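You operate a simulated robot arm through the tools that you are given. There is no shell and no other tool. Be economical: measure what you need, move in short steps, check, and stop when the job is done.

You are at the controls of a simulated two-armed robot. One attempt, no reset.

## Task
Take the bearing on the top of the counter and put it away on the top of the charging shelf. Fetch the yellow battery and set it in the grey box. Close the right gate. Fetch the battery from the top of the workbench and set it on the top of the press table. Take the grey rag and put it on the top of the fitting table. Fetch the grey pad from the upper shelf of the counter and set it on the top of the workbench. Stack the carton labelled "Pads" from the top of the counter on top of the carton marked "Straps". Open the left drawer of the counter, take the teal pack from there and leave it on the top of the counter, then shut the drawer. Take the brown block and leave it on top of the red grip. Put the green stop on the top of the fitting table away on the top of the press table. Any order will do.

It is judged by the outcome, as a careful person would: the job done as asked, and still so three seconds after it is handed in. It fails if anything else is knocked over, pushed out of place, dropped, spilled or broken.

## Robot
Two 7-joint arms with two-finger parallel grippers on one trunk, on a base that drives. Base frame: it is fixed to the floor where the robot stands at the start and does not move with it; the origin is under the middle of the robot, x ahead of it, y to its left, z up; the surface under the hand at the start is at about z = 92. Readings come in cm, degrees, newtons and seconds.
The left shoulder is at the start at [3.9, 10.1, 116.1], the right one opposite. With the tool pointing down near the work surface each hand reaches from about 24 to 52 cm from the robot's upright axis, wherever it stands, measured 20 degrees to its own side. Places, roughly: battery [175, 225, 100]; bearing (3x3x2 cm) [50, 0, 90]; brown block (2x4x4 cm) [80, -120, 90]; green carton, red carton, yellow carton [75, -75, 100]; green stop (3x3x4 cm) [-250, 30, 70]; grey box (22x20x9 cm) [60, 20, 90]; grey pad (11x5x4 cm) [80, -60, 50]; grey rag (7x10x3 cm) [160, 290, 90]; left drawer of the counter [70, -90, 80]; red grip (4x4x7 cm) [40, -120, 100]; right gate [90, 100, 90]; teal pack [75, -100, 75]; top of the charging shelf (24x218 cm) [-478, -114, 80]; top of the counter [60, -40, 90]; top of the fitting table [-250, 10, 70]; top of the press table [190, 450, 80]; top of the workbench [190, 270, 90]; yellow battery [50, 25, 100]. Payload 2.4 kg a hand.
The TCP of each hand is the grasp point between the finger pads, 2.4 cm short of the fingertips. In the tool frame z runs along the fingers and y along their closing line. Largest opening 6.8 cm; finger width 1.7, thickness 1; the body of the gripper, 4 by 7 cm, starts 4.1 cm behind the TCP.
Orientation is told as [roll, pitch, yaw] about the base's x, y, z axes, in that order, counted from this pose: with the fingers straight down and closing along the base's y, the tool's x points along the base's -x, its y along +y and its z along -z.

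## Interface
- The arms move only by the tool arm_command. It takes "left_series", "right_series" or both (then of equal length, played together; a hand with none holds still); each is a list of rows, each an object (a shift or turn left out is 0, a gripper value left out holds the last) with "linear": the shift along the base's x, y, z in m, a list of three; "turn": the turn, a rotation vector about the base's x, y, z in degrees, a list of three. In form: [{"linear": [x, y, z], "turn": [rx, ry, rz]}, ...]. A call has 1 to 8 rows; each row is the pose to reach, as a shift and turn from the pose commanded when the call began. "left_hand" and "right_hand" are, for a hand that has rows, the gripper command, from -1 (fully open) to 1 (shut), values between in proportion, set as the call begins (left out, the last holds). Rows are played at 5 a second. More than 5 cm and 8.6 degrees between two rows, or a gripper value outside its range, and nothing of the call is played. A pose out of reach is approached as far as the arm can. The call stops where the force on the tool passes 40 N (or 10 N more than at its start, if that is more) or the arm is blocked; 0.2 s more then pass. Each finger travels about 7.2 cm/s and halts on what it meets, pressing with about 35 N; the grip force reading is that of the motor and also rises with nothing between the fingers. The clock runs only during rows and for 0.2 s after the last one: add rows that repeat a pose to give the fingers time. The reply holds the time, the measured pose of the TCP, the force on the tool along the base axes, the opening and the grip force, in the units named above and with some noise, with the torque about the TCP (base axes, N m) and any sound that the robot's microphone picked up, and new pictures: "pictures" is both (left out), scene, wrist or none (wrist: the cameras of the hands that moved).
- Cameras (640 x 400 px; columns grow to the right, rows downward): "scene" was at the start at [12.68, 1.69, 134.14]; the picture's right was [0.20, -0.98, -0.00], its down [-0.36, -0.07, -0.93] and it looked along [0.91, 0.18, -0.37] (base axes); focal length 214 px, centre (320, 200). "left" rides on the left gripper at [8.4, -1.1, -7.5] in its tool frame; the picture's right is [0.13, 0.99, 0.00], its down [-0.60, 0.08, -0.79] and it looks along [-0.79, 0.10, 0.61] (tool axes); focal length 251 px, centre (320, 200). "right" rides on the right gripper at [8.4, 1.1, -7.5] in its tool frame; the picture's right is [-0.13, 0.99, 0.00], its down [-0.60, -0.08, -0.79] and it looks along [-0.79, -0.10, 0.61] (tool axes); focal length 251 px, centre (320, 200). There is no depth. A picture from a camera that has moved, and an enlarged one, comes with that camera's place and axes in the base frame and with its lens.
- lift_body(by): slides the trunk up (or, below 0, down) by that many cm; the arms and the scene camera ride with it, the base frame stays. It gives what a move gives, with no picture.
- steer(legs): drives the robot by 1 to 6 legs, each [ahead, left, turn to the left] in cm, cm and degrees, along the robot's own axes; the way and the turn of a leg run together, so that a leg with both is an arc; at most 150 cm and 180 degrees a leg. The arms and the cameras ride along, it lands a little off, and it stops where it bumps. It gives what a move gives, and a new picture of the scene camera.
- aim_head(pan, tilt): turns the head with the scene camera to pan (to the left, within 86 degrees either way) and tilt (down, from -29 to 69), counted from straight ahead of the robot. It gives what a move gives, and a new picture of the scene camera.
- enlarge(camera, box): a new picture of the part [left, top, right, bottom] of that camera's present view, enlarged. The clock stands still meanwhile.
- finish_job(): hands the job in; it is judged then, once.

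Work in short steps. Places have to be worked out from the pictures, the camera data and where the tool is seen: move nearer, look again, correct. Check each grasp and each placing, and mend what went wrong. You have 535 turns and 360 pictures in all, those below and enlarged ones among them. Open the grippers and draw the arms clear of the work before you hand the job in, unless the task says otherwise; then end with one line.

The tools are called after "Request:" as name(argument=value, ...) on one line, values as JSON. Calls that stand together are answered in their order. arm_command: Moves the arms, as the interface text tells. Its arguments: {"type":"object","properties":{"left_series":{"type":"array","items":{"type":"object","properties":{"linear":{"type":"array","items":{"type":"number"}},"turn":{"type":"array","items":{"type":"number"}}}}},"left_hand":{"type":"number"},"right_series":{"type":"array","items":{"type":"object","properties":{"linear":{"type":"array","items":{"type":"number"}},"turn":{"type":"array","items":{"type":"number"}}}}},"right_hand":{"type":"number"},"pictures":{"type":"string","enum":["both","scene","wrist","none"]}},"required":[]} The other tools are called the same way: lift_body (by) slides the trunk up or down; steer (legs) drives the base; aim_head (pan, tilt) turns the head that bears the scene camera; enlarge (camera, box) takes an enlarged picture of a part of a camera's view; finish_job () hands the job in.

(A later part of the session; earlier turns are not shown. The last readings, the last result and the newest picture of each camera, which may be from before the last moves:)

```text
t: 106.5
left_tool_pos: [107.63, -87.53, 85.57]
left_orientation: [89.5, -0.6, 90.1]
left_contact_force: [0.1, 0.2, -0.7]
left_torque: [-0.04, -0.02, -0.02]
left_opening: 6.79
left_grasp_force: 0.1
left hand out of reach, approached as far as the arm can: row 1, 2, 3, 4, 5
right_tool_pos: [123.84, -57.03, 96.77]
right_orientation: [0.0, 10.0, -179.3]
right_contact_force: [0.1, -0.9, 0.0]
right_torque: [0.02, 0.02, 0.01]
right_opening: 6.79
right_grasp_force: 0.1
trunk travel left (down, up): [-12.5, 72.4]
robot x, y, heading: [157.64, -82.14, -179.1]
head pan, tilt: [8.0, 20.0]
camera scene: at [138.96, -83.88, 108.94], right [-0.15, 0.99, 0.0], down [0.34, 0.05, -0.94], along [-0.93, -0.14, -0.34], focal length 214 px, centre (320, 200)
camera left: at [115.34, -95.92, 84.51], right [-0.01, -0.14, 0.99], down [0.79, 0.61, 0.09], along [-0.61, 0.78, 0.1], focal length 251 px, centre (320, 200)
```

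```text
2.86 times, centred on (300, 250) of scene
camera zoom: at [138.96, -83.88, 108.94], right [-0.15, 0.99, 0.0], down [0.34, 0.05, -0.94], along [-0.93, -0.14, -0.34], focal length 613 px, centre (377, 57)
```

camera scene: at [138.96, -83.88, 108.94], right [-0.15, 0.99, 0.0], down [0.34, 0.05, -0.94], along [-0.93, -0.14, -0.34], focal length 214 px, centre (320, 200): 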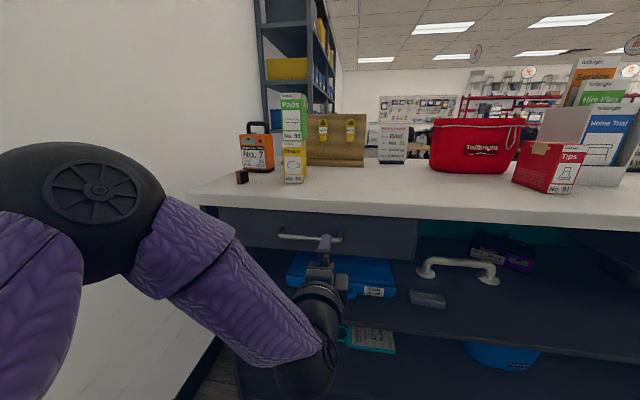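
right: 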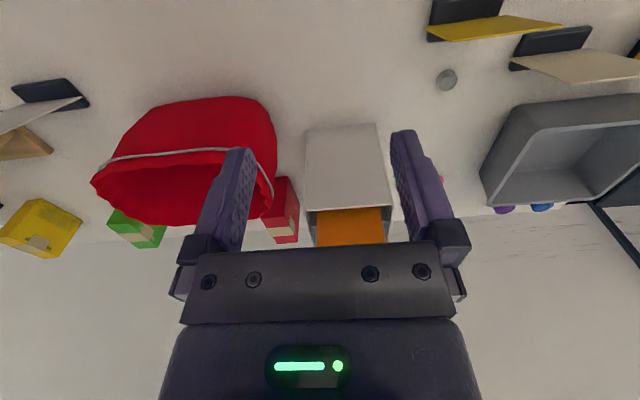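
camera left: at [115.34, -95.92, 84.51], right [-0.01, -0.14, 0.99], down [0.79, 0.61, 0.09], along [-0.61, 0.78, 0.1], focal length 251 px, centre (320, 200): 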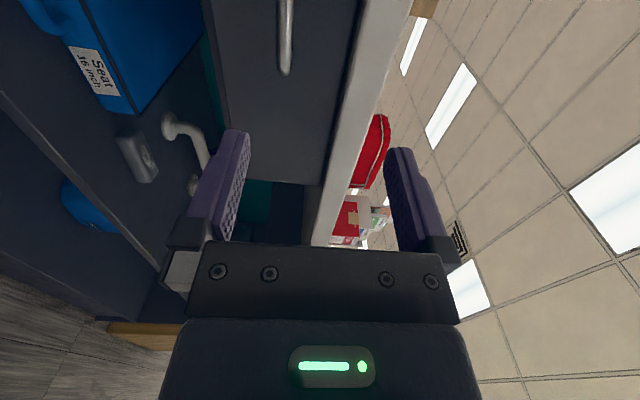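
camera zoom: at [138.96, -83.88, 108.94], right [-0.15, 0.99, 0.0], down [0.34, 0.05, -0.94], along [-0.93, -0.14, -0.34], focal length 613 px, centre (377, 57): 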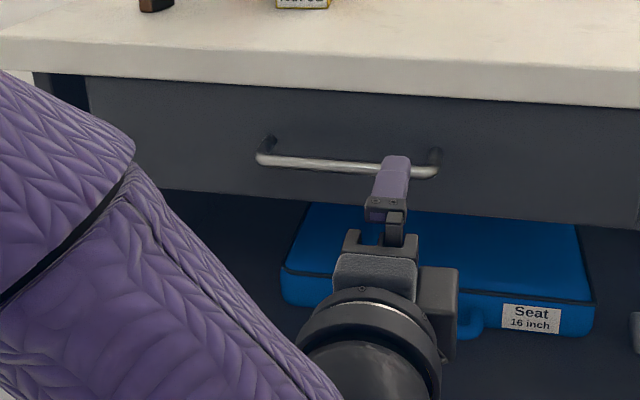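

The hand is lagging at (107.6,-87.5,85.6); I step further forward and down.

Request:
arm_command(left_series=[{"linear": [-0.02, -0.01, -0.015]}, {"linear": [-0.04, -0.025, -0.03]}, {"linear": [-0.06, -0.04, -0.035]}], pictures="none")

```text
t: 107.3
left_tool_pos: [103.97, -86.18, 85.06]
left_orientation: [89.5, -0.6, 90.2]
left_contact_force: [1.1, 0.3, -0.2]
left_torque: [-0.02, 0.04, 0.02]
left_opening: 6.8
left_grasp_force: 0.1
left hand out of reach, approached as far as the arm can: row 1, 2, 3
right_tool_pos: [123.82, -57.1, 96.79]
right_orientation: [0.0, 9.9, -179.2]
right_contact_force: [0.6, -0.6, 0.0]
right_torque: [0.01, -0.03, 0.0]
right_opening: 6.78
right_grasp_force: 0.0
trunk travel left (down, up): [-12.5, 72.4]
robot x, y, heading: [157.57, -82.41, -179.2]
head pan, tilt: [8.0, 20.0]
```

The pose is limited sideways; I use the base: left 6.5 cm, trunk down 3 cm.

Request:
steer(legs=[[0, 6.5, 0]])

Request:
lift_body(by=-2.8)

Request:
enlarge(camera="scene", box=[200, 160, 400, 300])

```text
t: 108.3
left_tool_pos: [103.86, -92.89, 85.03]
left_orientation: [89.6, -0.6, 90.3]
left_contact_force: [-0.1, 0.3, 0.8]
left_torque: [-0.02, 0.01, -0.03]
left_opening: 6.81
left_grasp_force: 0.1
right_tool_pos: [123.84, -63.77, 96.86]
right_orientation: [0.0, 10.0, -179.2]
right_contact_force: [0.0, 0.0, 0.4]
right_torque: [0.0, 0.01, 0.02]
right_opening: 6.81
right_grasp_force: 0.1
trunk travel left (down, up): [-12.5, 72.4]
robot x, y, heading: [157.94, -88.73, -179.3]
head pan, tilt: [8.0, 20.0]
camera scene: at [139.03, -90.47, 108.93], right [-0.15, 0.99, 0.0], down [0.34, 0.05, -0.94], along [-0.93, -0.14, -0.34], focal length 214 px, centre (320, 200)
```

scene: 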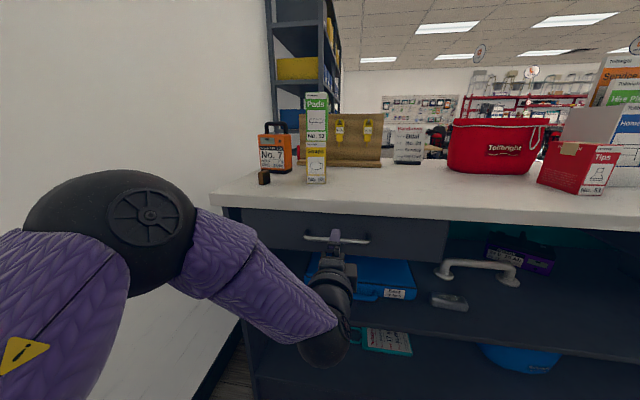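

```text
t: 109.0
left_tool_pos: [103.91, -92.91, 82.1]
left_orientation: [89.5, -0.7, 90.2]
left_contact_force: [0.2, -0.3, -0.8]
left_torque: [0.02, -0.03, -0.01]
left_opening: 6.81
left_grasp_force: 0.0
right_tool_pos: [123.08, -63.7, 93.25]
right_orientation: [0.1, 11.3, -179.2]
right_contact_force: [-1.1, -0.7, 0.0]
right_torque: [0.01, 0.0, -0.01]
right_opening: 6.8
right_grasp_force: 0.0
trunk travel left (down, up): [-9.7, 75.3]
robot x, y, heading: [157.96, -88.93, -179.1]
head pan, tilt: [8.0, 20.0]
```

```text
2.86 times, centred on (300, 230) of scene
camera zoom: at [138.13, -90.49, 106.04], right [-0.15, 0.99, 0.0], down [0.34, 0.05, -0.94], along [-0.93, -0.14, -0.34], focal length 613 px, centre (377, 114)
```

zoom: 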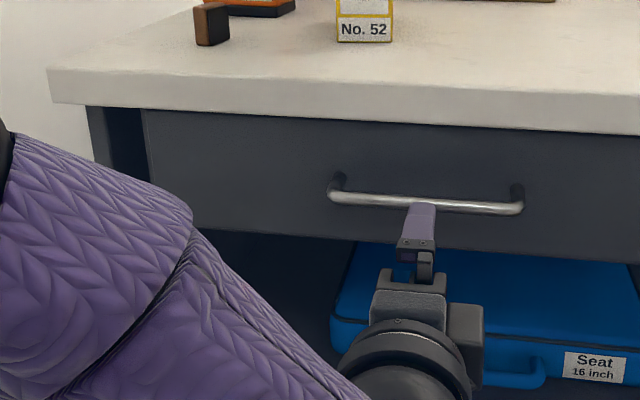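

Fingers are level with the bar. I drive ahead 9.5 cm to straddle it, then close.

Request:
steer(legs=[[9.5, 0, 0]])

Request:
arm_command(left_hand=1, left_series=[{}, {}, {}, {}], pictures="wrist")

```text
t: 110.1
left_tool_pos: [94.34, -92.98, 82.18]
left_orientation: [89.4, -0.7, 90.0]
left_contact_force: [-0.3, 0.3, -1.0]
left_torque: [-0.04, -0.02, 0.01]
left_opening: 6.79
left_grasp_force: 0.2
right_tool_pos: [113.47, -63.85, 93.27]
right_orientation: [0.1, 11.3, -179.2]
right_contact_force: [0.4, 0.0, 0.2]
right_torque: [0.01, -0.03, 0.0]
right_opening: 6.83
right_grasp_force: 0.0
trunk travel left (down, up): [-9.7, 75.3]
robot x, y, heading: [148.17, -88.71, -179.2]
head pan, tilt: [8.0, 20.0]
camera scene: at [128.48, -90.62, 106.04], right [-0.15, 0.99, 0.0], down [0.34, 0.05, -0.94], along [-0.93, -0.14, -0.34], focal length 214 px, centre (320, 200)
```

scene: 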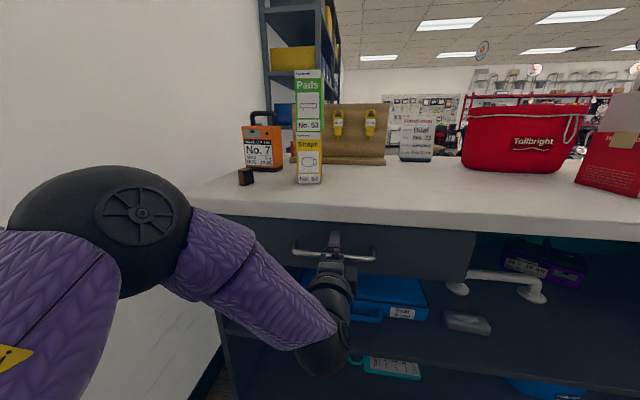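

```text
t: 111.1
left_tool_pos: [94.39, -93.03, 82.77]
left_orientation: [90.6, -0.6, 90.3]
left_contact_force: [2.7, -1.5, 17.6]
left_torque: [-0.44, -0.04, -0.37]
left_opening: 1.15
left_grasp_force: 32.1
right_tool_pos: [113.55, -63.96, 93.22]
right_orientation: [0.1, 11.2, -179.3]
right_contact_force: [0.2, 0.7, 0.0]
right_torque: [0.02, 0.0, -0.01]
right_opening: 6.81
right_grasp_force: 0.0
trunk travel left (down, up): [-9.7, 75.3]
robot x, y, heading: [147.99, -88.7, -179.1]
head pan, tilt: [8.0, 20.0]
stopped in row 4 (left hand): the force on the tool passed its limit at 42 N (the readings are from after the stop); the commanded pose is now the measured one
camera left: at [102.08, -101.31, 81.5], right [0.01, -0.14, 0.99], down [0.79, 0.61, 0.08], along [-0.61, 0.78, 0.12], focal length 251 px, centre (320, 200)
```

left: 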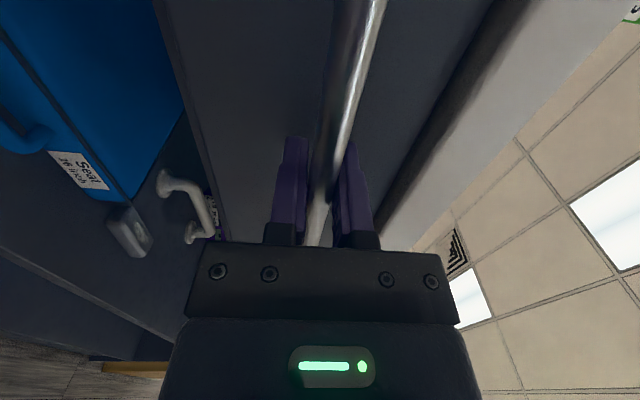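

Handle gripped (1.15 cm). I pull the drawer by driving back.

Request:
steer(legs=[[-14, 0, 0]])

Request:
steer(legs=[[-10, 0, 0]])

```text
t: 112.8
left_tool_pos: [108.22, -92.91, 82.87]
left_orientation: [90.7, -0.6, 90.5]
left_contact_force: [0.8, -2.0, 3.4]
left_torque: [-0.37, 0.02, -0.33]
left_opening: 1.18
left_grasp_force: 32.4
right_tool_pos: [127.52, -63.76, 93.22]
right_orientation: [0.1, 11.3, -179.3]
right_contact_force: [0.4, -0.3, -0.7]
right_torque: [0.02, 0.02, 0.0]
right_opening: 6.82
right_grasp_force: 0.0
trunk travel left (down, up): [-9.7, 75.3]
robot x, y, heading: [162.53, -88.39, -179.1]
head pan, tilt: [8.0, 20.0]
stopped in leg 1: the force on the tool passed its limit at 41 N (the readings are from after the stop); the commanded pose is now the measured one
camera scene: at [142.55, -90.48, 106.02], right [-0.15, 0.99, 0.0], down [0.34, 0.05, -0.94], along [-0.93, -0.14, -0.34], focal length 214 px, centre (320, 200)
```

scene: 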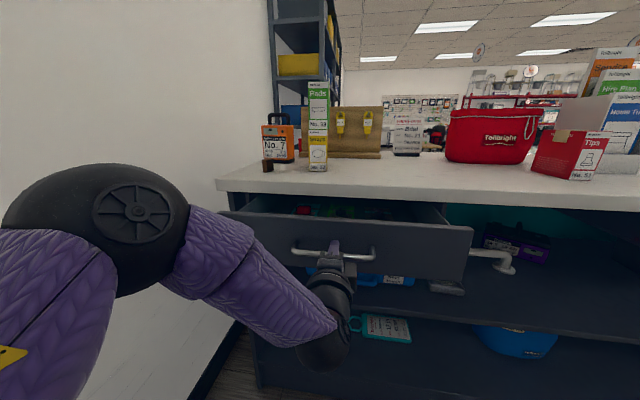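

```text
t: 113.9
left_tool_pos: [118.45, -93.06, 82.86]
left_orientation: [90.7, -0.7, 90.7]
left_contact_force: [2.4, -9.9, 5.3]
left_torque: [-0.43, -0.01, -0.03]
left_opening: 1.16
left_grasp_force: 32.0
right_tool_pos: [137.55, -63.84, 93.26]
right_orientation: [0.1, 11.3, -179.1]
right_contact_force: [0.7, -0.3, -0.4]
right_torque: [-0.01, 0.02, 0.01]
right_opening: 6.79
right_grasp_force: 0.1
trunk travel left (down, up): [-9.7, 75.3]
robot x, y, heading: [172.54, -88.61, -179.1]
head pan, tilt: [8.0, 20.0]
camera scene: at [152.64, -90.43, 106.05], right [-0.15, 0.99, 0.0], down [0.34, 0.05, -0.94], along [-0.93, -0.14, -0.34], focal length 214 px, centre (320, 200)
```

scene: 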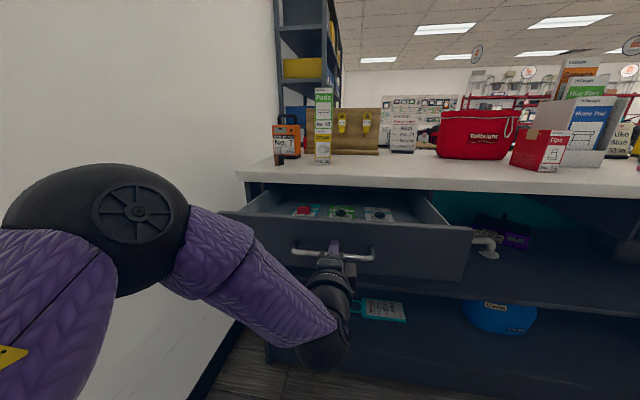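

Drawer is open ~24 cm; packs are visible. I release, back off, raise the trunk and reorient the left hand downward.

Request:
arm_command(left_hand=-1, left_series=[{}, {}, {}], pictures="none")

Request:
steer(legs=[[-12, 0, 0]])

Request:
lift_body(by=33)

Request:
aim_head(pan=5, tilt=40)

```text
t: 114.7
left_tool_pos: [118.3, -92.94, 82.89]
left_orientation: [90.8, -0.7, 90.7]
left_contact_force: [-0.3, -0.2, -0.5]
left_torque: [-0.02, 0.0, 0.01]
left_opening: 6.79
left_grasp_force: 0.0
right_tool_pos: [137.54, -63.61, 93.2]
right_orientation: [0.1, 11.3, -179.2]
right_contact_force: [-0.5, -0.5, 0.1]
right_torque: [0.01, 0.0, 0.03]
right_opening: 6.81
right_grasp_force: 0.0
trunk travel left (down, up): [-9.7, 75.3]
robot x, y, heading: [172.05, -88.92, -179.3]
head pan, tilt: [8.0, 20.0]
```

```text
t: 115.9
left_tool_pos: [130.42, -92.73, 82.71]
left_orientation: [90.7, -0.7, 90.8]
left_contact_force: [0.2, -0.6, 0.5]
left_torque: [0.03, -0.02, -0.03]
left_opening: 6.79
left_grasp_force: 0.0
right_tool_pos: [149.57, -63.61, 93.28]
right_orientation: [0.1, 11.4, -179.1]
right_contact_force: [-0.6, -0.3, -0.2]
right_torque: [0.0, 0.0, 0.0]
right_opening: 6.8
right_grasp_force: 0.0
trunk travel left (down, up): [-9.7, 75.3]
robot x, y, heading: [184.24, -88.48, -179.0]
head pan, tilt: [8.0, 20.0]
camera scene: at [164.7, -90.19, 106.04], right [-0.16, 0.99, 0.0], down [0.34, 0.05, -0.94], along [-0.93, -0.15, -0.34], focal length 214 px, centre (320, 200)
```

scene: 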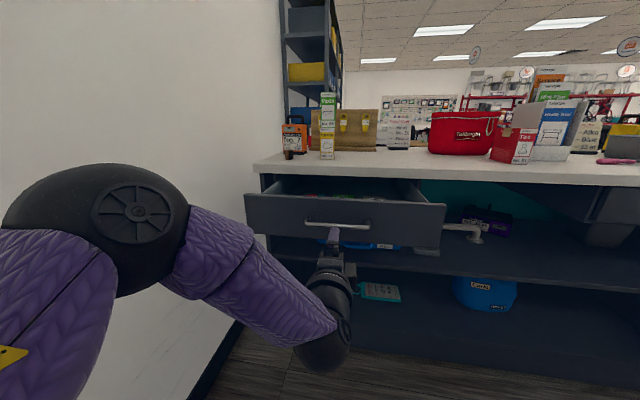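

```text
t: 119.2
left_tool_pos: [133.63, -92.69, 122.93]
left_orientation: [98.7, -0.8, 91.1]
left_contact_force: [0.0, -0.2, -1.2]
left_torque: [0.01, 0.0, 0.01]
left_opening: 6.81
left_grasp_force: 0.1
right_tool_pos: [149.62, -63.41, 126.34]
right_orientation: [0.1, 11.3, -179.1]
right_contact_force: [-0.2, 0.7, -0.7]
right_torque: [0.01, -0.01, 0.01]
right_opening: 6.8
right_grasp_force: 0.3
trunk travel left (down, up): [-42.7, 42.2]
robot x, y, heading: [184.0, -88.31, -179.3]
head pan, tilt: [8.0, 20.0]
```

```text
t: 120.0
left_tool_pos: [133.82, -92.7, 122.91]
left_orientation: [98.7, -0.7, 91.0]
left_contact_force: [-0.3, -0.4, -0.1]
left_torque: [0.02, -0.04, 0.0]
left_opening: 6.81
left_grasp_force: 0.2
right_tool_pos: [149.72, -63.42, 126.34]
right_orientation: [0.0, 11.3, -179.1]
right_contact_force: [0.1, -0.1, -0.3]
right_torque: [-0.01, 0.03, -0.03]
right_opening: 6.81
right_grasp_force: 0.1
trunk travel left (down, up): [-42.7, 42.2]
robot x, y, heading: [184.14, -88.26, -179.2]
head pan, tilt: [5.0, 40.0]
camera scene: at [173.01, -89.49, 136.47], right [-0.1, 0.99, 0.0], down [0.64, 0.07, -0.77], along [-0.76, -0.08, -0.64], focal length 214 px, centre (320, 200)
```

scene: 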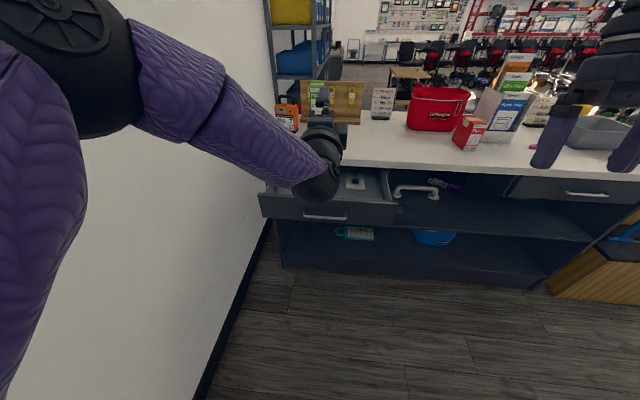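

I rotate the left hand back to pointing down (while drawing it back), and level the right hand.

Request:
arm_command(left_series=[{"turn": [0, -4.4, 0], "linear": [0.02, 0, 0]}, {"turn": [0, -8.7, 0], "linear": [0.04, 0, 0]}], right_series=[{"turn": [0, 6, 0]}, {"turn": [0, 11.3, 0]}], pictures="none")

Request:
arm_command(left_series=[{"turn": [4.6, -4.6, 4.6], "linear": [0.01, -0.01, 0]}, {"turn": [9.2, -9.2, 9.2], "linear": [0.02, -0.02, 0]}, {"turn": [13.8, -13.8, 13.8], "linear": [0.03, -0.03, 0]}, {"turn": [18.4, -18.4, 18.4], "linear": [0.04, -0.04, 0]}, {"turn": [23, -23, 23], "linear": [0.05, -0.05, 0]}, {"turn": [27.6, -27.6, 27.6], "linear": [0.06, -0.06, 0]}, {"turn": [32.2, -32.2, 32.2], "linear": [0.07, -0.07, 0]}, {"turn": [36.8, -36.8, 36.8], "linear": [0.08, -0.08, 0]}], pictures="none")

Request:
arm_command(left_series=[{"turn": [4.6, -4.6, 4.6]}, {"turn": [9.2, -9.2, 9.2]}, {"turn": [13.8, -13.8, 13.8]}, {"turn": [18.4, -18.4, 18.4]}, {"turn": [23, -23, 23]}, {"turn": [27.6, -27.6, 27.6]}, {"turn": [32.5, -32.5, 32.5]}], pictures="scene")

```text
t: 120.6
left_tool_pos: [137.75, -92.7, 123.04]
left_orientation: [90.0, -0.5, 91.1]
left_contact_force: [0.3, -0.1, -0.4]
left_torque: [0.02, 0.0, -0.02]
left_opening: 6.78
left_grasp_force: 0.0
right_tool_pos: [149.59, -63.47, 126.29]
right_orientation: [-0.1, -0.2, -179.2]
right_contact_force: [0.8, -0.3, 0.4]
right_torque: [-0.01, 0.01, 0.01]
right_opening: 6.82
right_grasp_force: 0.1
trunk travel left (down, up): [-42.7, 42.2]
robot x, y, heading: [183.92, -88.25, -178.8]
head pan, tilt: [5.0, 40.0]
```

```text
t: 122.4
left_tool_pos: [145.76, -100.82, 122.95]
left_orientation: [41.4, -18.9, 139.5]
left_contact_force: [0.7, -0.2, -1.1]
left_torque: [-0.02, 0.01, -0.02]
left_opening: 6.77
left_grasp_force: 0.0
right_tool_pos: [149.62, -63.56, 126.29]
right_orientation: [0.0, 0.0, -179.1]
right_contact_force: [-0.4, -0.3, -0.3]
right_torque: [0.02, 0.01, 0.0]
right_opening: 6.83
right_grasp_force: 0.1
trunk travel left (down, up): [-42.7, 42.2]
robot x, y, heading: [184.47, -88.52, -179.0]
head pan, tilt: [5.0, 40.0]
```

```text
t: 124.0
left_tool_pos: [145.65, -100.66, 122.81]
left_orientation: [0.0, 1.2, -179.4]
left_contact_force: [-0.3, -0.1, 0.5]
left_torque: [0.0, 0.01, -0.04]
left_opening: 6.8
left_grasp_force: 0.0
right_tool_pos: [149.64, -63.49, 126.29]
right_orientation: [-0.1, 0.0, -179.2]
right_contact_force: [-0.2, 0.3, 0.4]
right_torque: [0.05, 0.01, 0.0]
right_opening: 6.81
right_grasp_force: 0.0
trunk travel left (down, up): [-42.7, 42.2]
robot x, y, heading: [184.08, -88.84, -179.2]
head pan, tilt: [5.0, 40.0]
camera scene: at [173.0, -89.51, 136.46], right [-0.1, 0.99, 0.0], down [0.64, 0.07, -0.77], along [-0.76, -0.08, -0.64], focal length 214 px, centre (320, 200)
```

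scene: 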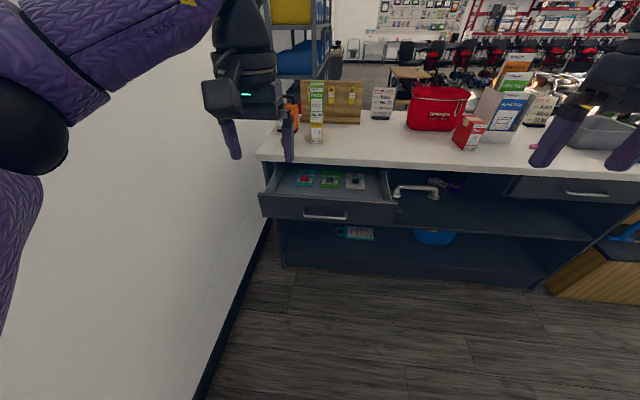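

Teal pack is the left one. I drive ahead so the left hand hovers over the drawer.

Request:
steer(legs=[[34, 0, 0]])

Request:
enlarge(camera="left", box=[160, 0, 480, 200])

```text
t: 126.2
left_tool_pos: [111.36, -101.03, 122.9]
left_orientation: [0.1, 1.1, -179.6]
left_contact_force: [0.5, -0.8, -0.3]
left_torque: [-0.02, -0.04, -0.01]
left_opening: 6.78
left_grasp_force: 0.0
right_tool_pos: [115.48, -63.95, 126.3]
right_orientation: [-0.1, 0.0, -179.4]
right_contact_force: [0.0, 0.0, 0.0]
right_torque: [-0.03, 0.0, 0.0]
right_opening: 6.78
right_grasp_force: 0.0
trunk travel left (down, up): [-42.7, 42.2]
robot x, y, heading: [150.08, -89.26, -179.1]
head pan, tilt: [5.0, 40.0]
camera scene: at [138.76, -90.0, 136.46], right [-0.1, 0.99, 0.0], down [0.64, 0.07, -0.77], along [-0.76, -0.08, -0.64], focal length 214 px, centre (320, 200)
```

scene: 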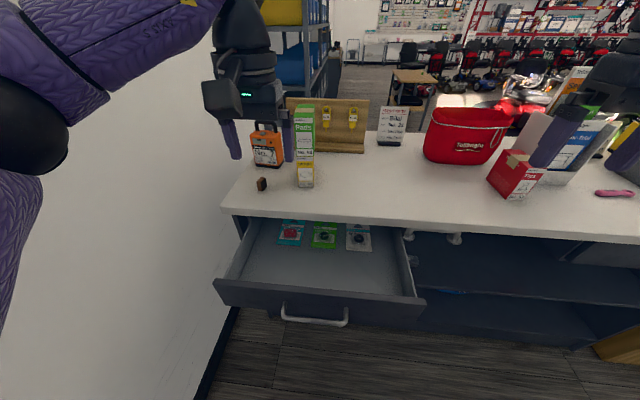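

```text
2.00 times, centred on (320, 100) of left
camera zoom: at [119.86, -99.87, 130.53], right [0.14, -0.99, 0.0], down [-0.62, -0.08, 0.78], along [-0.77, -0.11, -0.62], focal length 503 px, centre (320, 400)
```

zoom: 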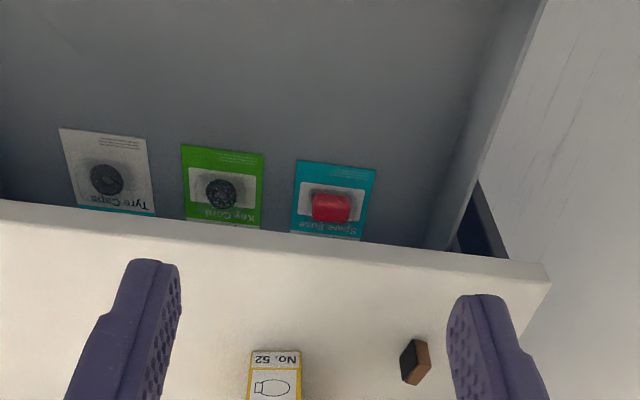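

The pack (x≈84–93) is still under the counter edge, so the drawer must open more. I'll put the closed fingers inside behind the drawer front and pull it ~12 cm further.

Request:
arm_command(left_hand=1, left_series=[{"linear": [-0.01, 0.02, -0.04]}, {"linear": [-0.02, 0.04, -0.08]}, {"linear": [-0.034, 0.06, -0.12]}, {"linear": [-0.034, 0.07, -0.165]}, {"linear": [-0.034, 0.07, -0.21]}, {"linear": [-0.034, 0.07, -0.255]}, {"linear": [-0.034, 0.07, -0.3]}, {"linear": [-0.034, 0.07, -0.345]}], pictures="both")

```text
t: 128.1
left_tool_pos: [108.31, -94.02, 88.58]
left_orientation: [0.0, 1.0, -179.7]
left_contact_force: [-0.5, -0.5, 0.1]
left_torque: [-0.01, -0.01, -0.01]
left_opening: 0.0
left_grasp_force: 23.9
right_tool_pos: [115.57, -63.9, 126.17]
right_orientation: [0.0, 0.0, -179.4]
right_contact_force: [-0.8, 0.2, -0.1]
right_torque: [-0.03, 0.01, 0.01]
right_opening: 6.82
right_grasp_force: 0.0
trunk travel left (down, up): [-42.7, 42.2]
robot x, y, heading: [150.01, -88.91, -179.2]
head pan, tilt: [5.0, 40.0]
camera scene: at [138.82, -89.98, 136.46], right [-0.1, 0.99, 0.0], down [0.64, 0.06, -0.77], along [-0.76, -0.08, -0.64], focal length 214 px, centre (320, 200)
camera left: at [116.7, -92.92, 96.09], right [0.13, -0.99, 0.0], down [-0.62, -0.08, 0.78], along [-0.77, -0.11, -0.62], focal length 251 px, centre (320, 200)
```

scene: 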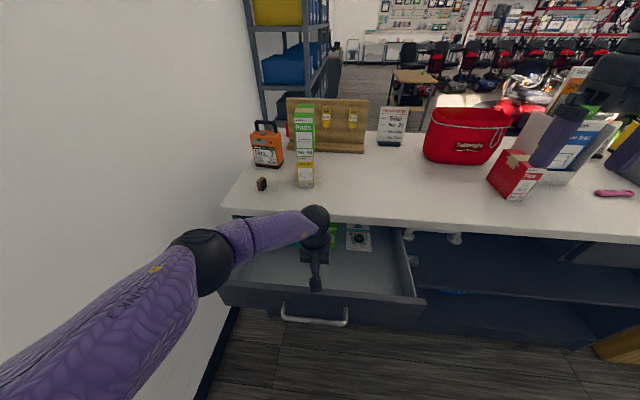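
left: 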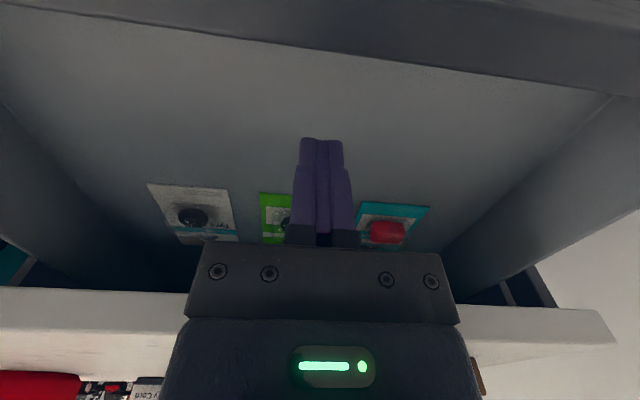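

Fingers are inside the drawer. I lower 3 cm and drive back to pull it further.

Request:
arm_command(left_series=[{"linear": [0, 0, -0.03]}], pictures="none")

Request:
steer(legs=[[-10, 0, 0]])

```text
t: 128.4
left_tool_pos: [108.32, -94.01, 85.44]
left_orientation: [0.0, 1.1, -179.8]
left_contact_force: [0.5, -1.5, -0.1]
left_torque: [0.0, 0.02, -0.02]
left_opening: 0.0
left_grasp_force: 23.8
right_tool_pos: [115.51, -63.96, 126.34]
right_orientation: [-0.1, 0.0, -179.3]
right_contact_force: [0.6, 0.4, -0.1]
right_torque: [0.02, -0.04, 0.01]
right_opening: 6.81
right_grasp_force: 0.0
trunk travel left (down, up): [-42.7, 42.2]
robot x, y, heading: [150.06, -89.01, -179.1]
head pan, tilt: [5.0, 40.0]
```

```text
t: 129.6
left_tool_pos: [118.22, -93.92, 85.51]
left_orientation: [0.0, 1.1, -179.6]
left_contact_force: [0.5, 0.6, 0.2]
left_torque: [0.0, 0.0, -0.04]
left_opening: 0.01
left_grasp_force: 23.0
right_tool_pos: [125.38, -63.79, 126.28]
right_orientation: [0.0, 0.0, -179.2]
right_contact_force: [0.0, -0.8, 0.9]
right_torque: [0.01, 0.04, -0.01]
right_opening: 6.81
right_grasp_force: 0.1
trunk travel left (down, up): [-42.7, 42.2]
robot x, y, heading: [160.01, -88.73, -179.2]
head pan, tilt: [5.0, 40.0]
camera scene: at [148.82, -89.85, 136.47], right [-0.1, 0.99, 0.0], down [0.64, 0.06, -0.77], along [-0.76, -0.08, -0.64], focal length 214 px, centre (320, 200)
```

scene: 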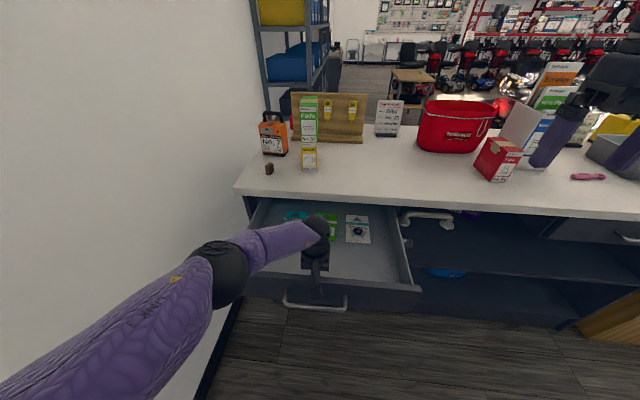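

The drawer follows. I pull 7 cm more.

Request:
steer(legs=[[-7, 0, 0]])

Request:
arm_command(left_series=[{"linear": [-0.02, 0, 0.03]}, {"linear": [-0.02, -0.01, 0.07]}, {"linear": [-0.02, -0.02, 0.11]}, {"linear": [-0.02, -0.03, 0.15]}, {"linear": [-0.02, -0.03, 0.19]}], left_hand=-1, pictures="both")

```text
t: 130.6
left_tool_pos: [125.31, -93.79, 85.54]
left_orientation: [0.0, 1.1, -179.6]
left_contact_force: [-0.1, -1.0, -0.3]
left_torque: [0.01, -0.01, 0.01]
left_opening: 0.0
left_grasp_force: 23.9
right_tool_pos: [132.65, -63.72, 126.29]
right_orientation: [-0.1, 0.0, -179.3]
right_contact_force: [-0.5, 0.3, -0.6]
right_torque: [0.01, 0.01, 0.03]
right_opening: 6.82
right_grasp_force: 0.0
trunk travel left (down, up): [-42.7, 42.2]
robot x, y, heading: [167.11, -88.75, -179.2]
head pan, tilt: [5.0, 40.0]
camera scene: at [155.87, -89.76, 136.47], right [-0.1, 0.99, 0.0], down [0.64, 0.07, -0.77], along [-0.76, -0.08, -0.64], focal length 214 px, centre (320, 200)
```

scene: 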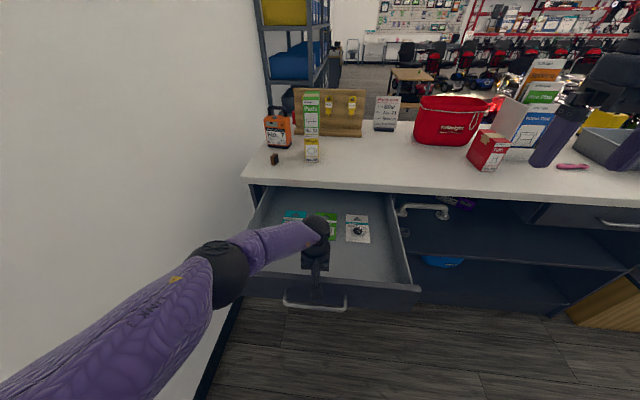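

```text
t: 131.8
left_tool_pos: [123.33, -96.54, 104.38]
left_orientation: [-0.1, 1.1, -179.7]
left_contact_force: [-0.5, -0.1, -0.2]
left_torque: [-0.01, -0.01, -0.02]
left_opening: 6.8
left_grasp_force: 0.1
right_tool_pos: [132.42, -63.7, 126.35]
right_orientation: [-0.1, 0.0, -179.2]
right_contact_force: [0.5, -0.2, 0.0]
right_torque: [-0.02, 0.01, -0.02]
right_opening: 6.81
right_grasp_force: 0.0
trunk travel left (down, up): [-42.7, 42.2]
robot x, y, heading: [167.05, -88.67, -179.1]
head pan, tilt: [5.0, 40.0]
camera scene: at [155.79, -89.75, 136.47], right [-0.1, 0.99, 0.0], down [0.64, 0.07, -0.77], along [-0.76, -0.08, -0.64], focal length 214 px, centre (320, 200)
camera left: at [131.73, -95.42, 112.12], right [0.14, -0.99, 0.0], down [-0.62, -0.08, 0.78], along [-0.77, -0.11, -0.62], focal length 251 px, centre (320, 200)
```

scene: 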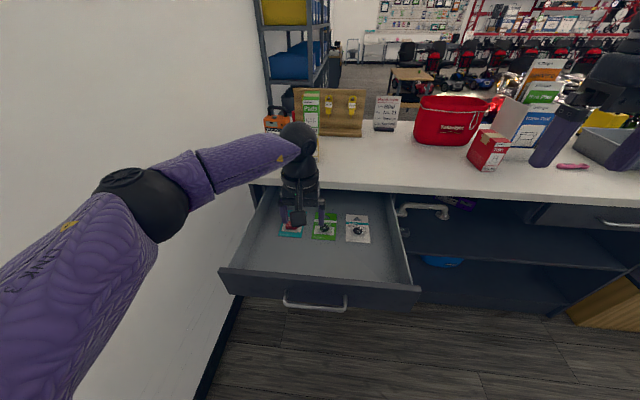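
left: 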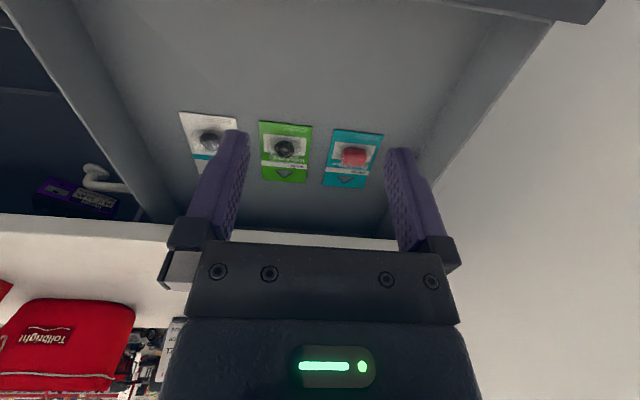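

The pack is now clear of the counter edge, with a raised red part. I zoom in on it.

Request:
enlarge(camera="left", box=[290, 110, 410, 200])

```text
4.44 times, centred on (350, 155) of left
camera zoom: at [131.73, -95.42, 112.12], right [0.14, -0.99, 0.0], down [-0.62, -0.08, 0.78], along [-0.77, -0.11, -0.62], focal length 1118 px, centre (187, 400)
```

zoom: 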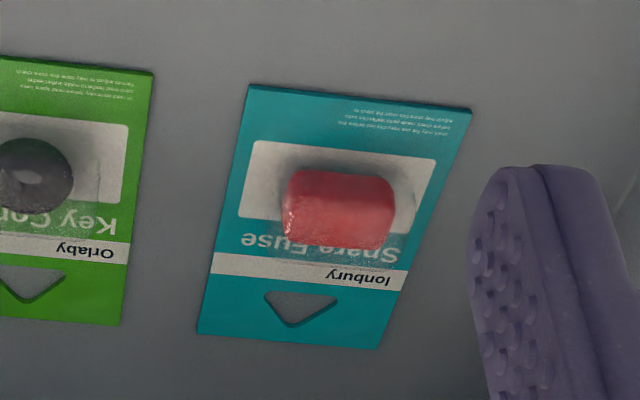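

Red part centre ≈(101,-106), card lies flat at z≈75. I drive 14 cm closer (chest clears the drawer handle) and then tilt the hand to reach.

Request:
steer(legs=[[14, 0, 0]])

Request:
arm_command(left_series=[{"linear": [-0.01, -0.03, 0], "turn": [0, 5, 0]}, {"linear": [-0.03, -0.06, 0], "turn": [0, 10, 0]}, {"linear": [-0.05, -0.09, -0.01], "turn": [0, 15, 0]}, {"linear": [-0.07, -0.098, -0.04], "turn": [0, 18, 0]}, {"linear": [-0.08, -0.098, -0.08], "turn": [0, 18, 0]}], pictures="both")

```text
t: 133.1
left_tool_pos: [109.34, -96.94, 104.45]
left_orientation: [0.0, 1.3, -179.5]
left_contact_force: [0.4, 0.0, 0.3]
left_torque: [-0.02, -0.03, -0.01]
left_opening: 6.77
left_grasp_force: 0.0
right_tool_pos: [118.47, -63.87, 126.22]
right_orientation: [-0.1, -0.1, -179.2]
right_contact_force: [-0.4, 0.4, -0.2]
right_torque: [-0.01, -0.04, 0.01]
right_opening: 6.8
right_grasp_force: 0.2
trunk travel left (down, up): [-42.7, 42.2]
robot x, y, heading: [152.87, -89.32, -179.2]
head pan, tilt: [5.0, 40.0]
camera scene: at [141.81, -89.99, 136.45], right [-0.1, 0.99, 0.0], down [0.64, 0.07, -0.77], along [-0.76, -0.08, -0.64], focal length 214 px, centre (320, 200)
```

scene: 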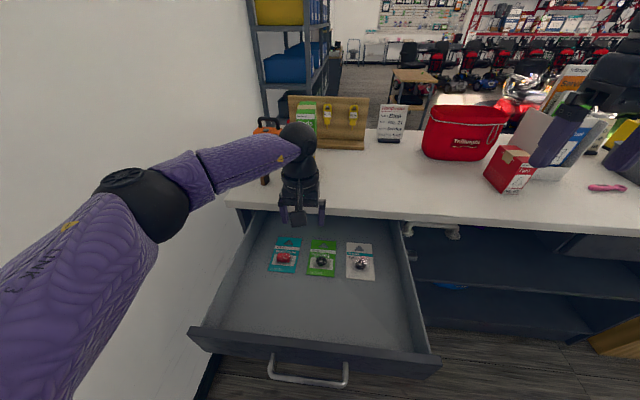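

```text
t: 134.3
left_tool_pos: [101.46, -106.72, 96.39]
left_orientation: [-0.1, -16.9, -179.4]
left_contact_force: [0.2, 0.2, 0.4]
left_torque: [0.04, -0.04, 0.0]
left_opening: 6.8
left_grasp_force: 0.0
right_tool_pos: [118.51, -63.94, 126.1]
right_orientation: [-0.2, 0.1, -179.2]
right_contact_force: [-1.0, 0.2, 0.7]
right_torque: [-0.01, 0.01, 0.02]
right_opening: 6.8
right_grasp_force: 0.1
trunk travel left (down, up): [-42.7, 42.2]
robot x, y, heading: [153.19, -89.26, -179.1]
head pan, tilt: [5.0, 40.0]
camera scene: at [141.88, -89.97, 136.46], right [-0.1, 0.99, 0.0], down [0.64, 0.07, -0.77], along [-0.76, -0.08, -0.64], focal length 214 px, centre (320, 200)
camera left: at [111.79, -105.67, 101.02], right [0.13, -0.99, -0.04], down [-0.35, -0.08, 0.93], along [-0.93, -0.11, -0.35], focal length 251 px, centre (320, 200)
```

scene: 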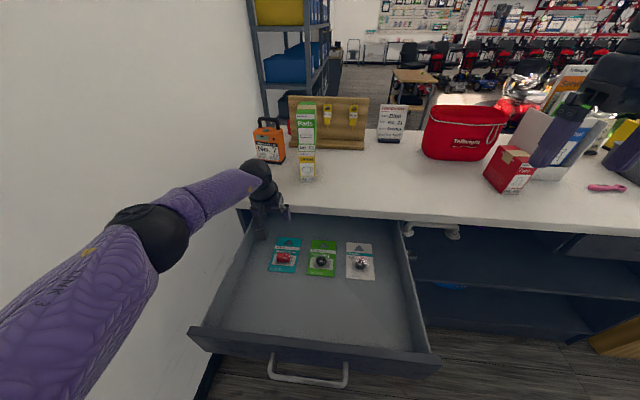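
left: 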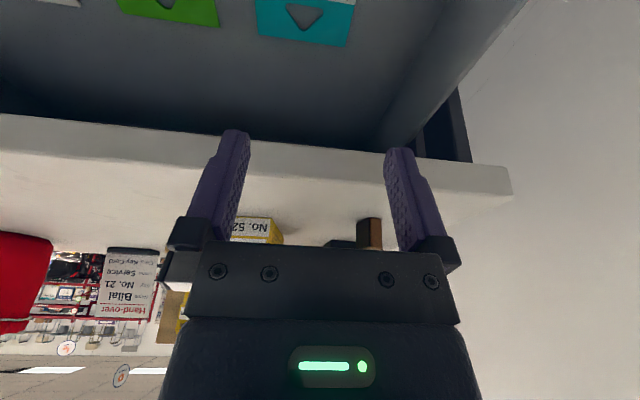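

I lower to z≈85 over the pack and look.

Request:
arm_command(left_series=[{"linear": [0, 0.008, -0.04]}, {"linear": [0, 0.008, -0.08]}, {"linear": [0, 0.008, -0.11]}], pictures="wrist")

```text
t: 135.1
left_tool_pos: [102.11, -105.51, 88.94]
left_orientation: [-0.1, -16.9, -179.6]
left_contact_force: [-0.4, -0.6, -0.2]
left_torque: [0.01, -0.01, 0.01]
left_opening: 6.79
left_grasp_force: 0.0
left hand out of reach, approached as far as the arm can: row 2, 3
right_tool_pos: [118.56, -64.02, 126.18]
right_orientation: [-0.1, 0.0, -179.2]
right_contact_force: [0.3, 0.6, 0.7]
right_torque: [-0.01, -0.03, 0.01]
right_opening: 6.78
right_grasp_force: 0.0
trunk travel left (down, up): [-42.7, 42.2]
robot x, y, heading: [153.06, -88.97, -179.0]
head pan, tilt: [5.0, 40.0]
camera left: at [112.44, -104.44, 93.58], right [0.13, -0.99, -0.04], down [-0.35, -0.08, 0.93], along [-0.93, -0.11, -0.35], focal length 251 px, centre (320, 200)
```

left: 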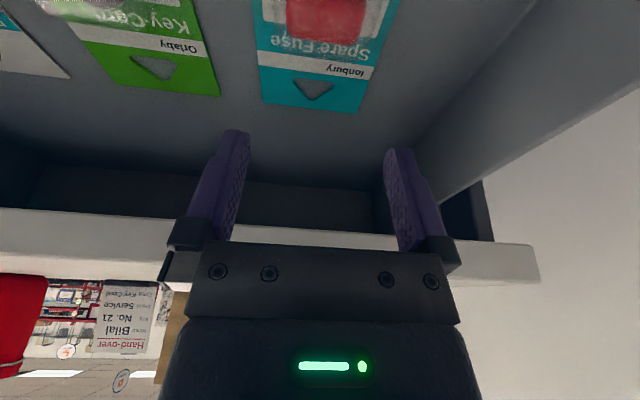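

Aligned laterally. I use the trunk to go lower (8 cm).

Request:
lift_body(by=-8)

Request:
enlarge(camera="left", box=[0, 0, 640, 400])

```text
t: 136.3
left_tool_pos: [102.0, -105.56, 80.97]
left_orientation: [0.0, -16.9, -179.6]
left_contact_force: [-0.5, 0.6, -1.0]
left_torque: [0.0, -0.01, 0.0]
left_opening: 6.78
left_grasp_force: 0.1
right_tool_pos: [118.54, -63.92, 118.32]
right_orientation: [0.0, 0.1, -179.2]
right_contact_force: [0.7, -0.9, -0.2]
right_torque: [0.01, 0.02, 0.03]
right_opening: 6.81
right_grasp_force: 0.1
trunk travel left (down, up): [-34.7, 50.2]
robot x, y, heading: [153.24, -89.24, -179.1]
head pan, tilt: [5.0, 40.0]
```

```text
1.00 times, centred on (320, 200) of left (not enlarged: the box is as wide or as high as the picture)
camera zoom: at [112.5, -104.37, 85.75], right [0.13, -0.99, -0.04], down [-0.35, -0.08, 0.93], along [-0.93, -0.11, -0.35], focal length 251 px, centre (320, 200)
```

zoom: 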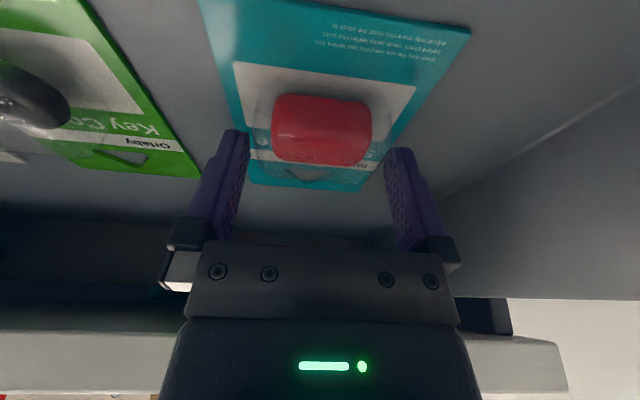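

Card plane is at z≈77.5; the red block is ≈1.5 cm nearer than the fingertips. I shift +1.5 cm in x, down 0.8 cm, and close.

Request:
arm_command(left_series=[{"linear": [0.015, 0, 0]}, {"linear": [0.015, 0, -0.008]}, {"linear": [0.015, 0, -0.008]}], pictures="wrist")

```text
t: 137.1
left_tool_pos: [103.62, -105.51, 80.41]
left_orientation: [-0.1, -17.2, -179.3]
left_contact_force: [-3.0, -1.6, 23.0]
left_torque: [-0.3, 0.02, -0.02]
left_opening: 6.8
left_grasp_force: 0.0
right_tool_pos: [118.65, -63.94, 118.4]
right_orientation: [-0.1, -0.1, -179.3]
right_contact_force: [0.4, 0.4, 1.0]
right_torque: [0.02, 0.0, 0.0]
right_opening: 6.79
right_grasp_force: 0.1
trunk travel left (down, up): [-34.7, 50.2]
robot x, y, heading: [152.93, -88.79, -179.3]
head pan, tilt: [5.0, 40.0]
camera left: at [114.02, -104.35, 85.06], right [0.13, -0.99, -0.04], down [-0.34, -0.08, 0.94], along [-0.93, -0.11, -0.35], focal length 251 px, centre (320, 200)
```

left: 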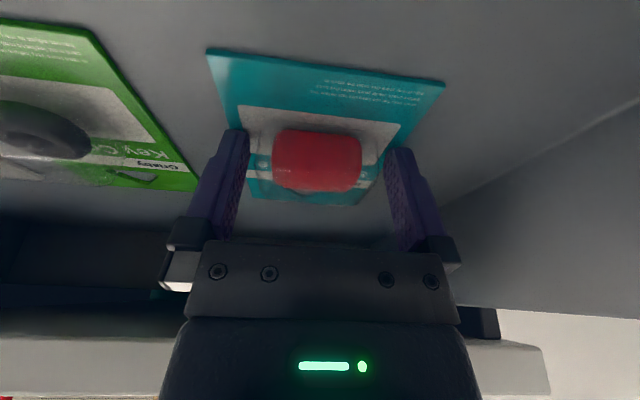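

Fingertips touch the card and the red block lies between the fingers. I ease up slightly and close.

Request:
arm_command(left_hand=1, left_series=[{"linear": [0.0, 0, 0.004]}, {"linear": [0.0, 0, 0.004]}, {"linear": [0.0, 0, 0.004]}, {"linear": [0.0, 0, 0.004]}], pictures="wrist")

```text
t: 138.1
left_tool_pos: [103.6, -105.71, 80.61]
left_orientation: [-0.1, -16.9, -179.5]
left_contact_force: [-0.3, 0.0, 0.9]
left_torque: [-0.01, 0.05, 0.0]
left_opening: 5.34
left_grasp_force: 34.8
right_tool_pos: [118.43, -63.92, 118.16]
right_orientation: [-0.2, 0.0, -179.3]
right_contact_force: [-0.8, 0.2, -0.1]
right_torque: [0.03, -0.03, -0.04]
right_opening: 6.81
right_grasp_force: 0.1
trunk travel left (down, up): [-34.7, 50.2]
robot x, y, heading: [153.22, -89.05, -179.2]
head pan, tilt: [5.0, 40.0]
camera left: at [113.98, -104.38, 85.34], right [0.13, -0.99, -0.04], down [-0.35, -0.08, 0.93], along [-0.93, -0.11, -0.35], focal length 251 px, centre (320, 200)
```

left: 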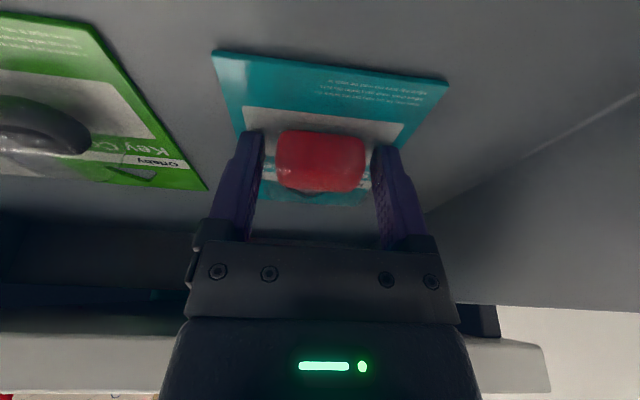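

Blister gripped (5.3 cm). I lift with the trunk and check.

Request:
lift_body(by=25)

Request:
aim_head(pan=10, tilt=45)

```text
t: 140.7
left_tool_pos: [103.6, -105.6, 105.69]
left_orientation: [-0.1, -16.9, -179.6]
left_contact_force: [1.0, -0.1, -0.4]
left_torque: [0.01, -0.01, 0.02]
left_opening: 5.33
left_grasp_force: 35.1
right_tool_pos: [118.55, -63.94, 143.24]
right_orientation: [-0.1, 0.0, -179.1]
right_contact_force: [-0.1, 0.5, -0.7]
right_torque: [-0.01, -0.03, -0.03]
right_opening: 6.78
right_grasp_force: 0.2
trunk travel left (down, up): [-59.7, 25.2]
robot x, y, heading: [152.85, -89.37, -179.3]
head pan, tilt: [5.0, 40.0]
```

```text
t: 141.3
left_tool_pos: [103.64, -105.55, 105.67]
left_orientation: [-0.2, -16.9, -179.5]
left_contact_force: [0.0, 0.2, -0.6]
left_torque: [-0.03, -0.02, 0.0]
left_opening: 5.32
left_grasp_force: 35.4
right_tool_pos: [118.49, -64.0, 143.25]
right_orientation: [-0.2, 0.0, -179.2]
right_contact_force: [0.1, 0.1, 0.5]
right_torque: [0.01, 0.01, 0.03]
right_opening: 6.8
right_grasp_force: 0.1
trunk travel left (down, up): [-59.7, 25.2]
robot x, y, heading: [153.03, -88.6, -179.0]
head pan, tilt: [10.0, 45.0]
camera scene: at [143.76, -90.63, 152.8], right [-0.19, 0.98, 0.0], down [0.69, 0.13, -0.71], along [-0.69, -0.13, -0.71], focal length 214 px, centre (320, 200)
```

scene: 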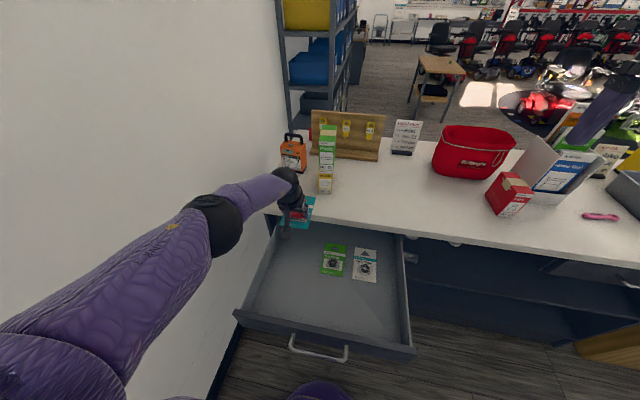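

Pack is held. I back off, shift right of the open drawer and go forward to the counter.

Request:
steer(legs=[[-24, 0, 0], [0, -42, 0], [50, 0, 0]])

Request:
enlarge(camera="left", box=[0, 0, 640, 400])

```text
t: 147.9
left_tool_pos: [75.66, -63.68, 105.62]
left_orientation: [-0.1, -16.9, -179.8]
left_contact_force: [0.0, 0.2, -2.1]
left_torque: [-0.01, 0.04, -0.06]
left_opening: 5.3
left_grasp_force: 34.5
right_tool_pos: [90.9, -22.21, 143.17]
right_orientation: [-0.1, 0.1, -179.5]
right_contact_force: [-0.3, -1.0, 0.4]
right_torque: [-0.01, -0.04, 0.0]
right_opening: 6.83
right_grasp_force: 0.0
trunk travel left (down, up): [-59.7, 25.2]
robot x, y, heading: [125.24, -47.14, -179.7]
head pan, tilt: [10.0, 45.0]
camera scene: at [115.91, -49.04, 152.79], right [-0.18, 0.98, 0.0], down [0.7, 0.13, -0.71], along [-0.69, -0.13, -0.71], focal length 214 px, centre (320, 200)
```

scene: 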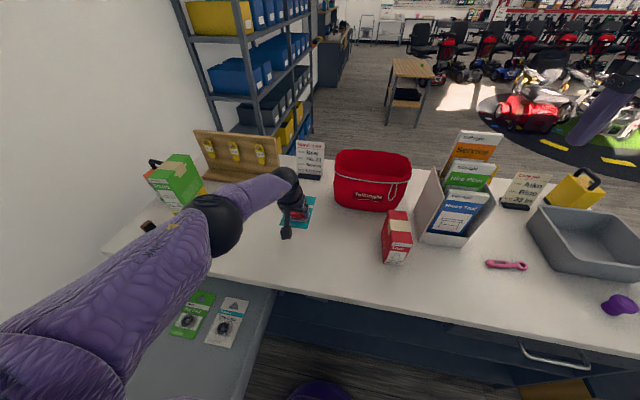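

```text
1.00 times, centred on (320, 200) of left (not enlarged: the box is as wide or as high as the picture)
camera zoom: at [86.08, -62.63, 110.31], right [0.13, -0.99, -0.04], down [-0.35, -0.08, 0.93], along [-0.93, -0.1, -0.35], focal length 251 px, centre (320, 200)
```

zoom: 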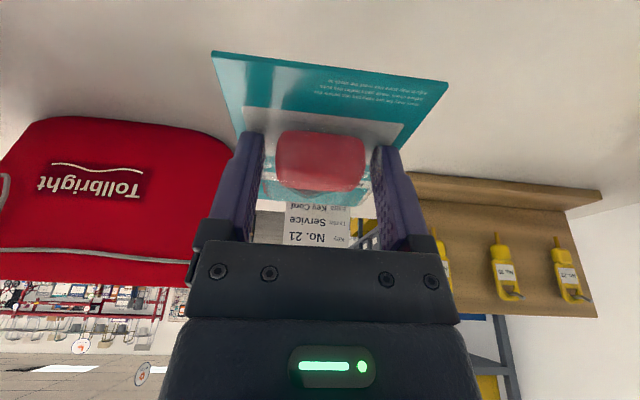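

I move the pack slightly away from the bag and lower it to the countertop.

Request:
arm_command(left_series=[{"linear": [0.03, -0.03, 0]}, {"linear": [0.04, -0.05, -0.03]}, {"linear": [0.04, -0.05, -0.07]}, {"linear": [0.04, -0.05, -0.095]}, {"linear": [0.04, -0.05, -0.1]}, {"linear": [0.04, -0.05, -0.105]}], pictures="both")

```text
t: 149.3
left_tool_pos: [80.78, -68.22, 96.1]
left_orientation: [-0.1, -17.0, -179.8]
left_contact_force: [0.4, 0.4, -0.5]
left_torque: [0.01, -0.03, -0.01]
left_opening: 5.33
left_grasp_force: 35.1
left hand out of reach, approached as far as the arm can: row 4, 5, 6
right_tool_pos: [90.82, -22.25, 143.2]
right_orientation: [0.0, 0.0, -179.6]
right_contact_force: [0.6, -0.3, 0.4]
right_torque: [-0.01, 0.02, -0.03]
right_opening: 6.81
right_grasp_force: 0.0
trunk travel left (down, up): [-59.7, 25.2]
robot x, y, heading: [125.42, -47.74, -179.4]
head pan, tilt: [10.0, 45.0]
camera scene: at [116.0, -49.04, 152.8], right [-0.18, 0.98, 0.0], down [0.69, 0.13, -0.71], along [-0.69, -0.13, -0.71], focal length 214 px, centre (320, 200)
camera left: at [91.19, -67.17, 100.82], right [0.13, -0.99, -0.04], down [-0.35, -0.08, 0.93], along [-0.93, -0.1, -0.35], focal length 251 px, centre (320, 200)
```

scene: 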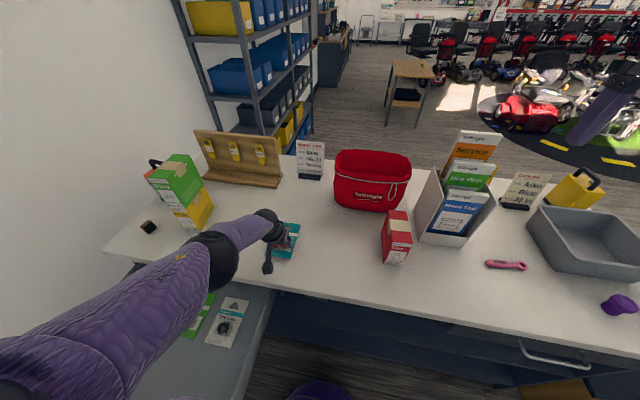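
left: 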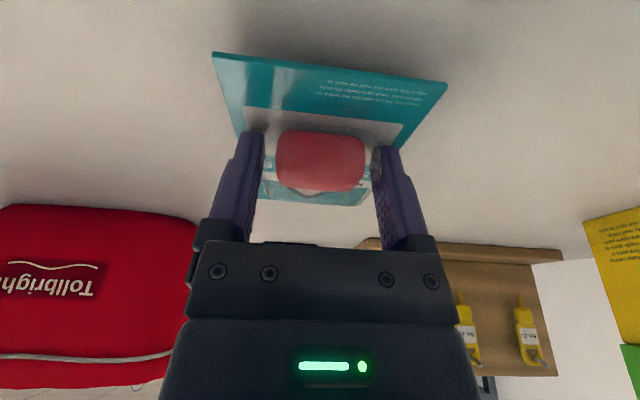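

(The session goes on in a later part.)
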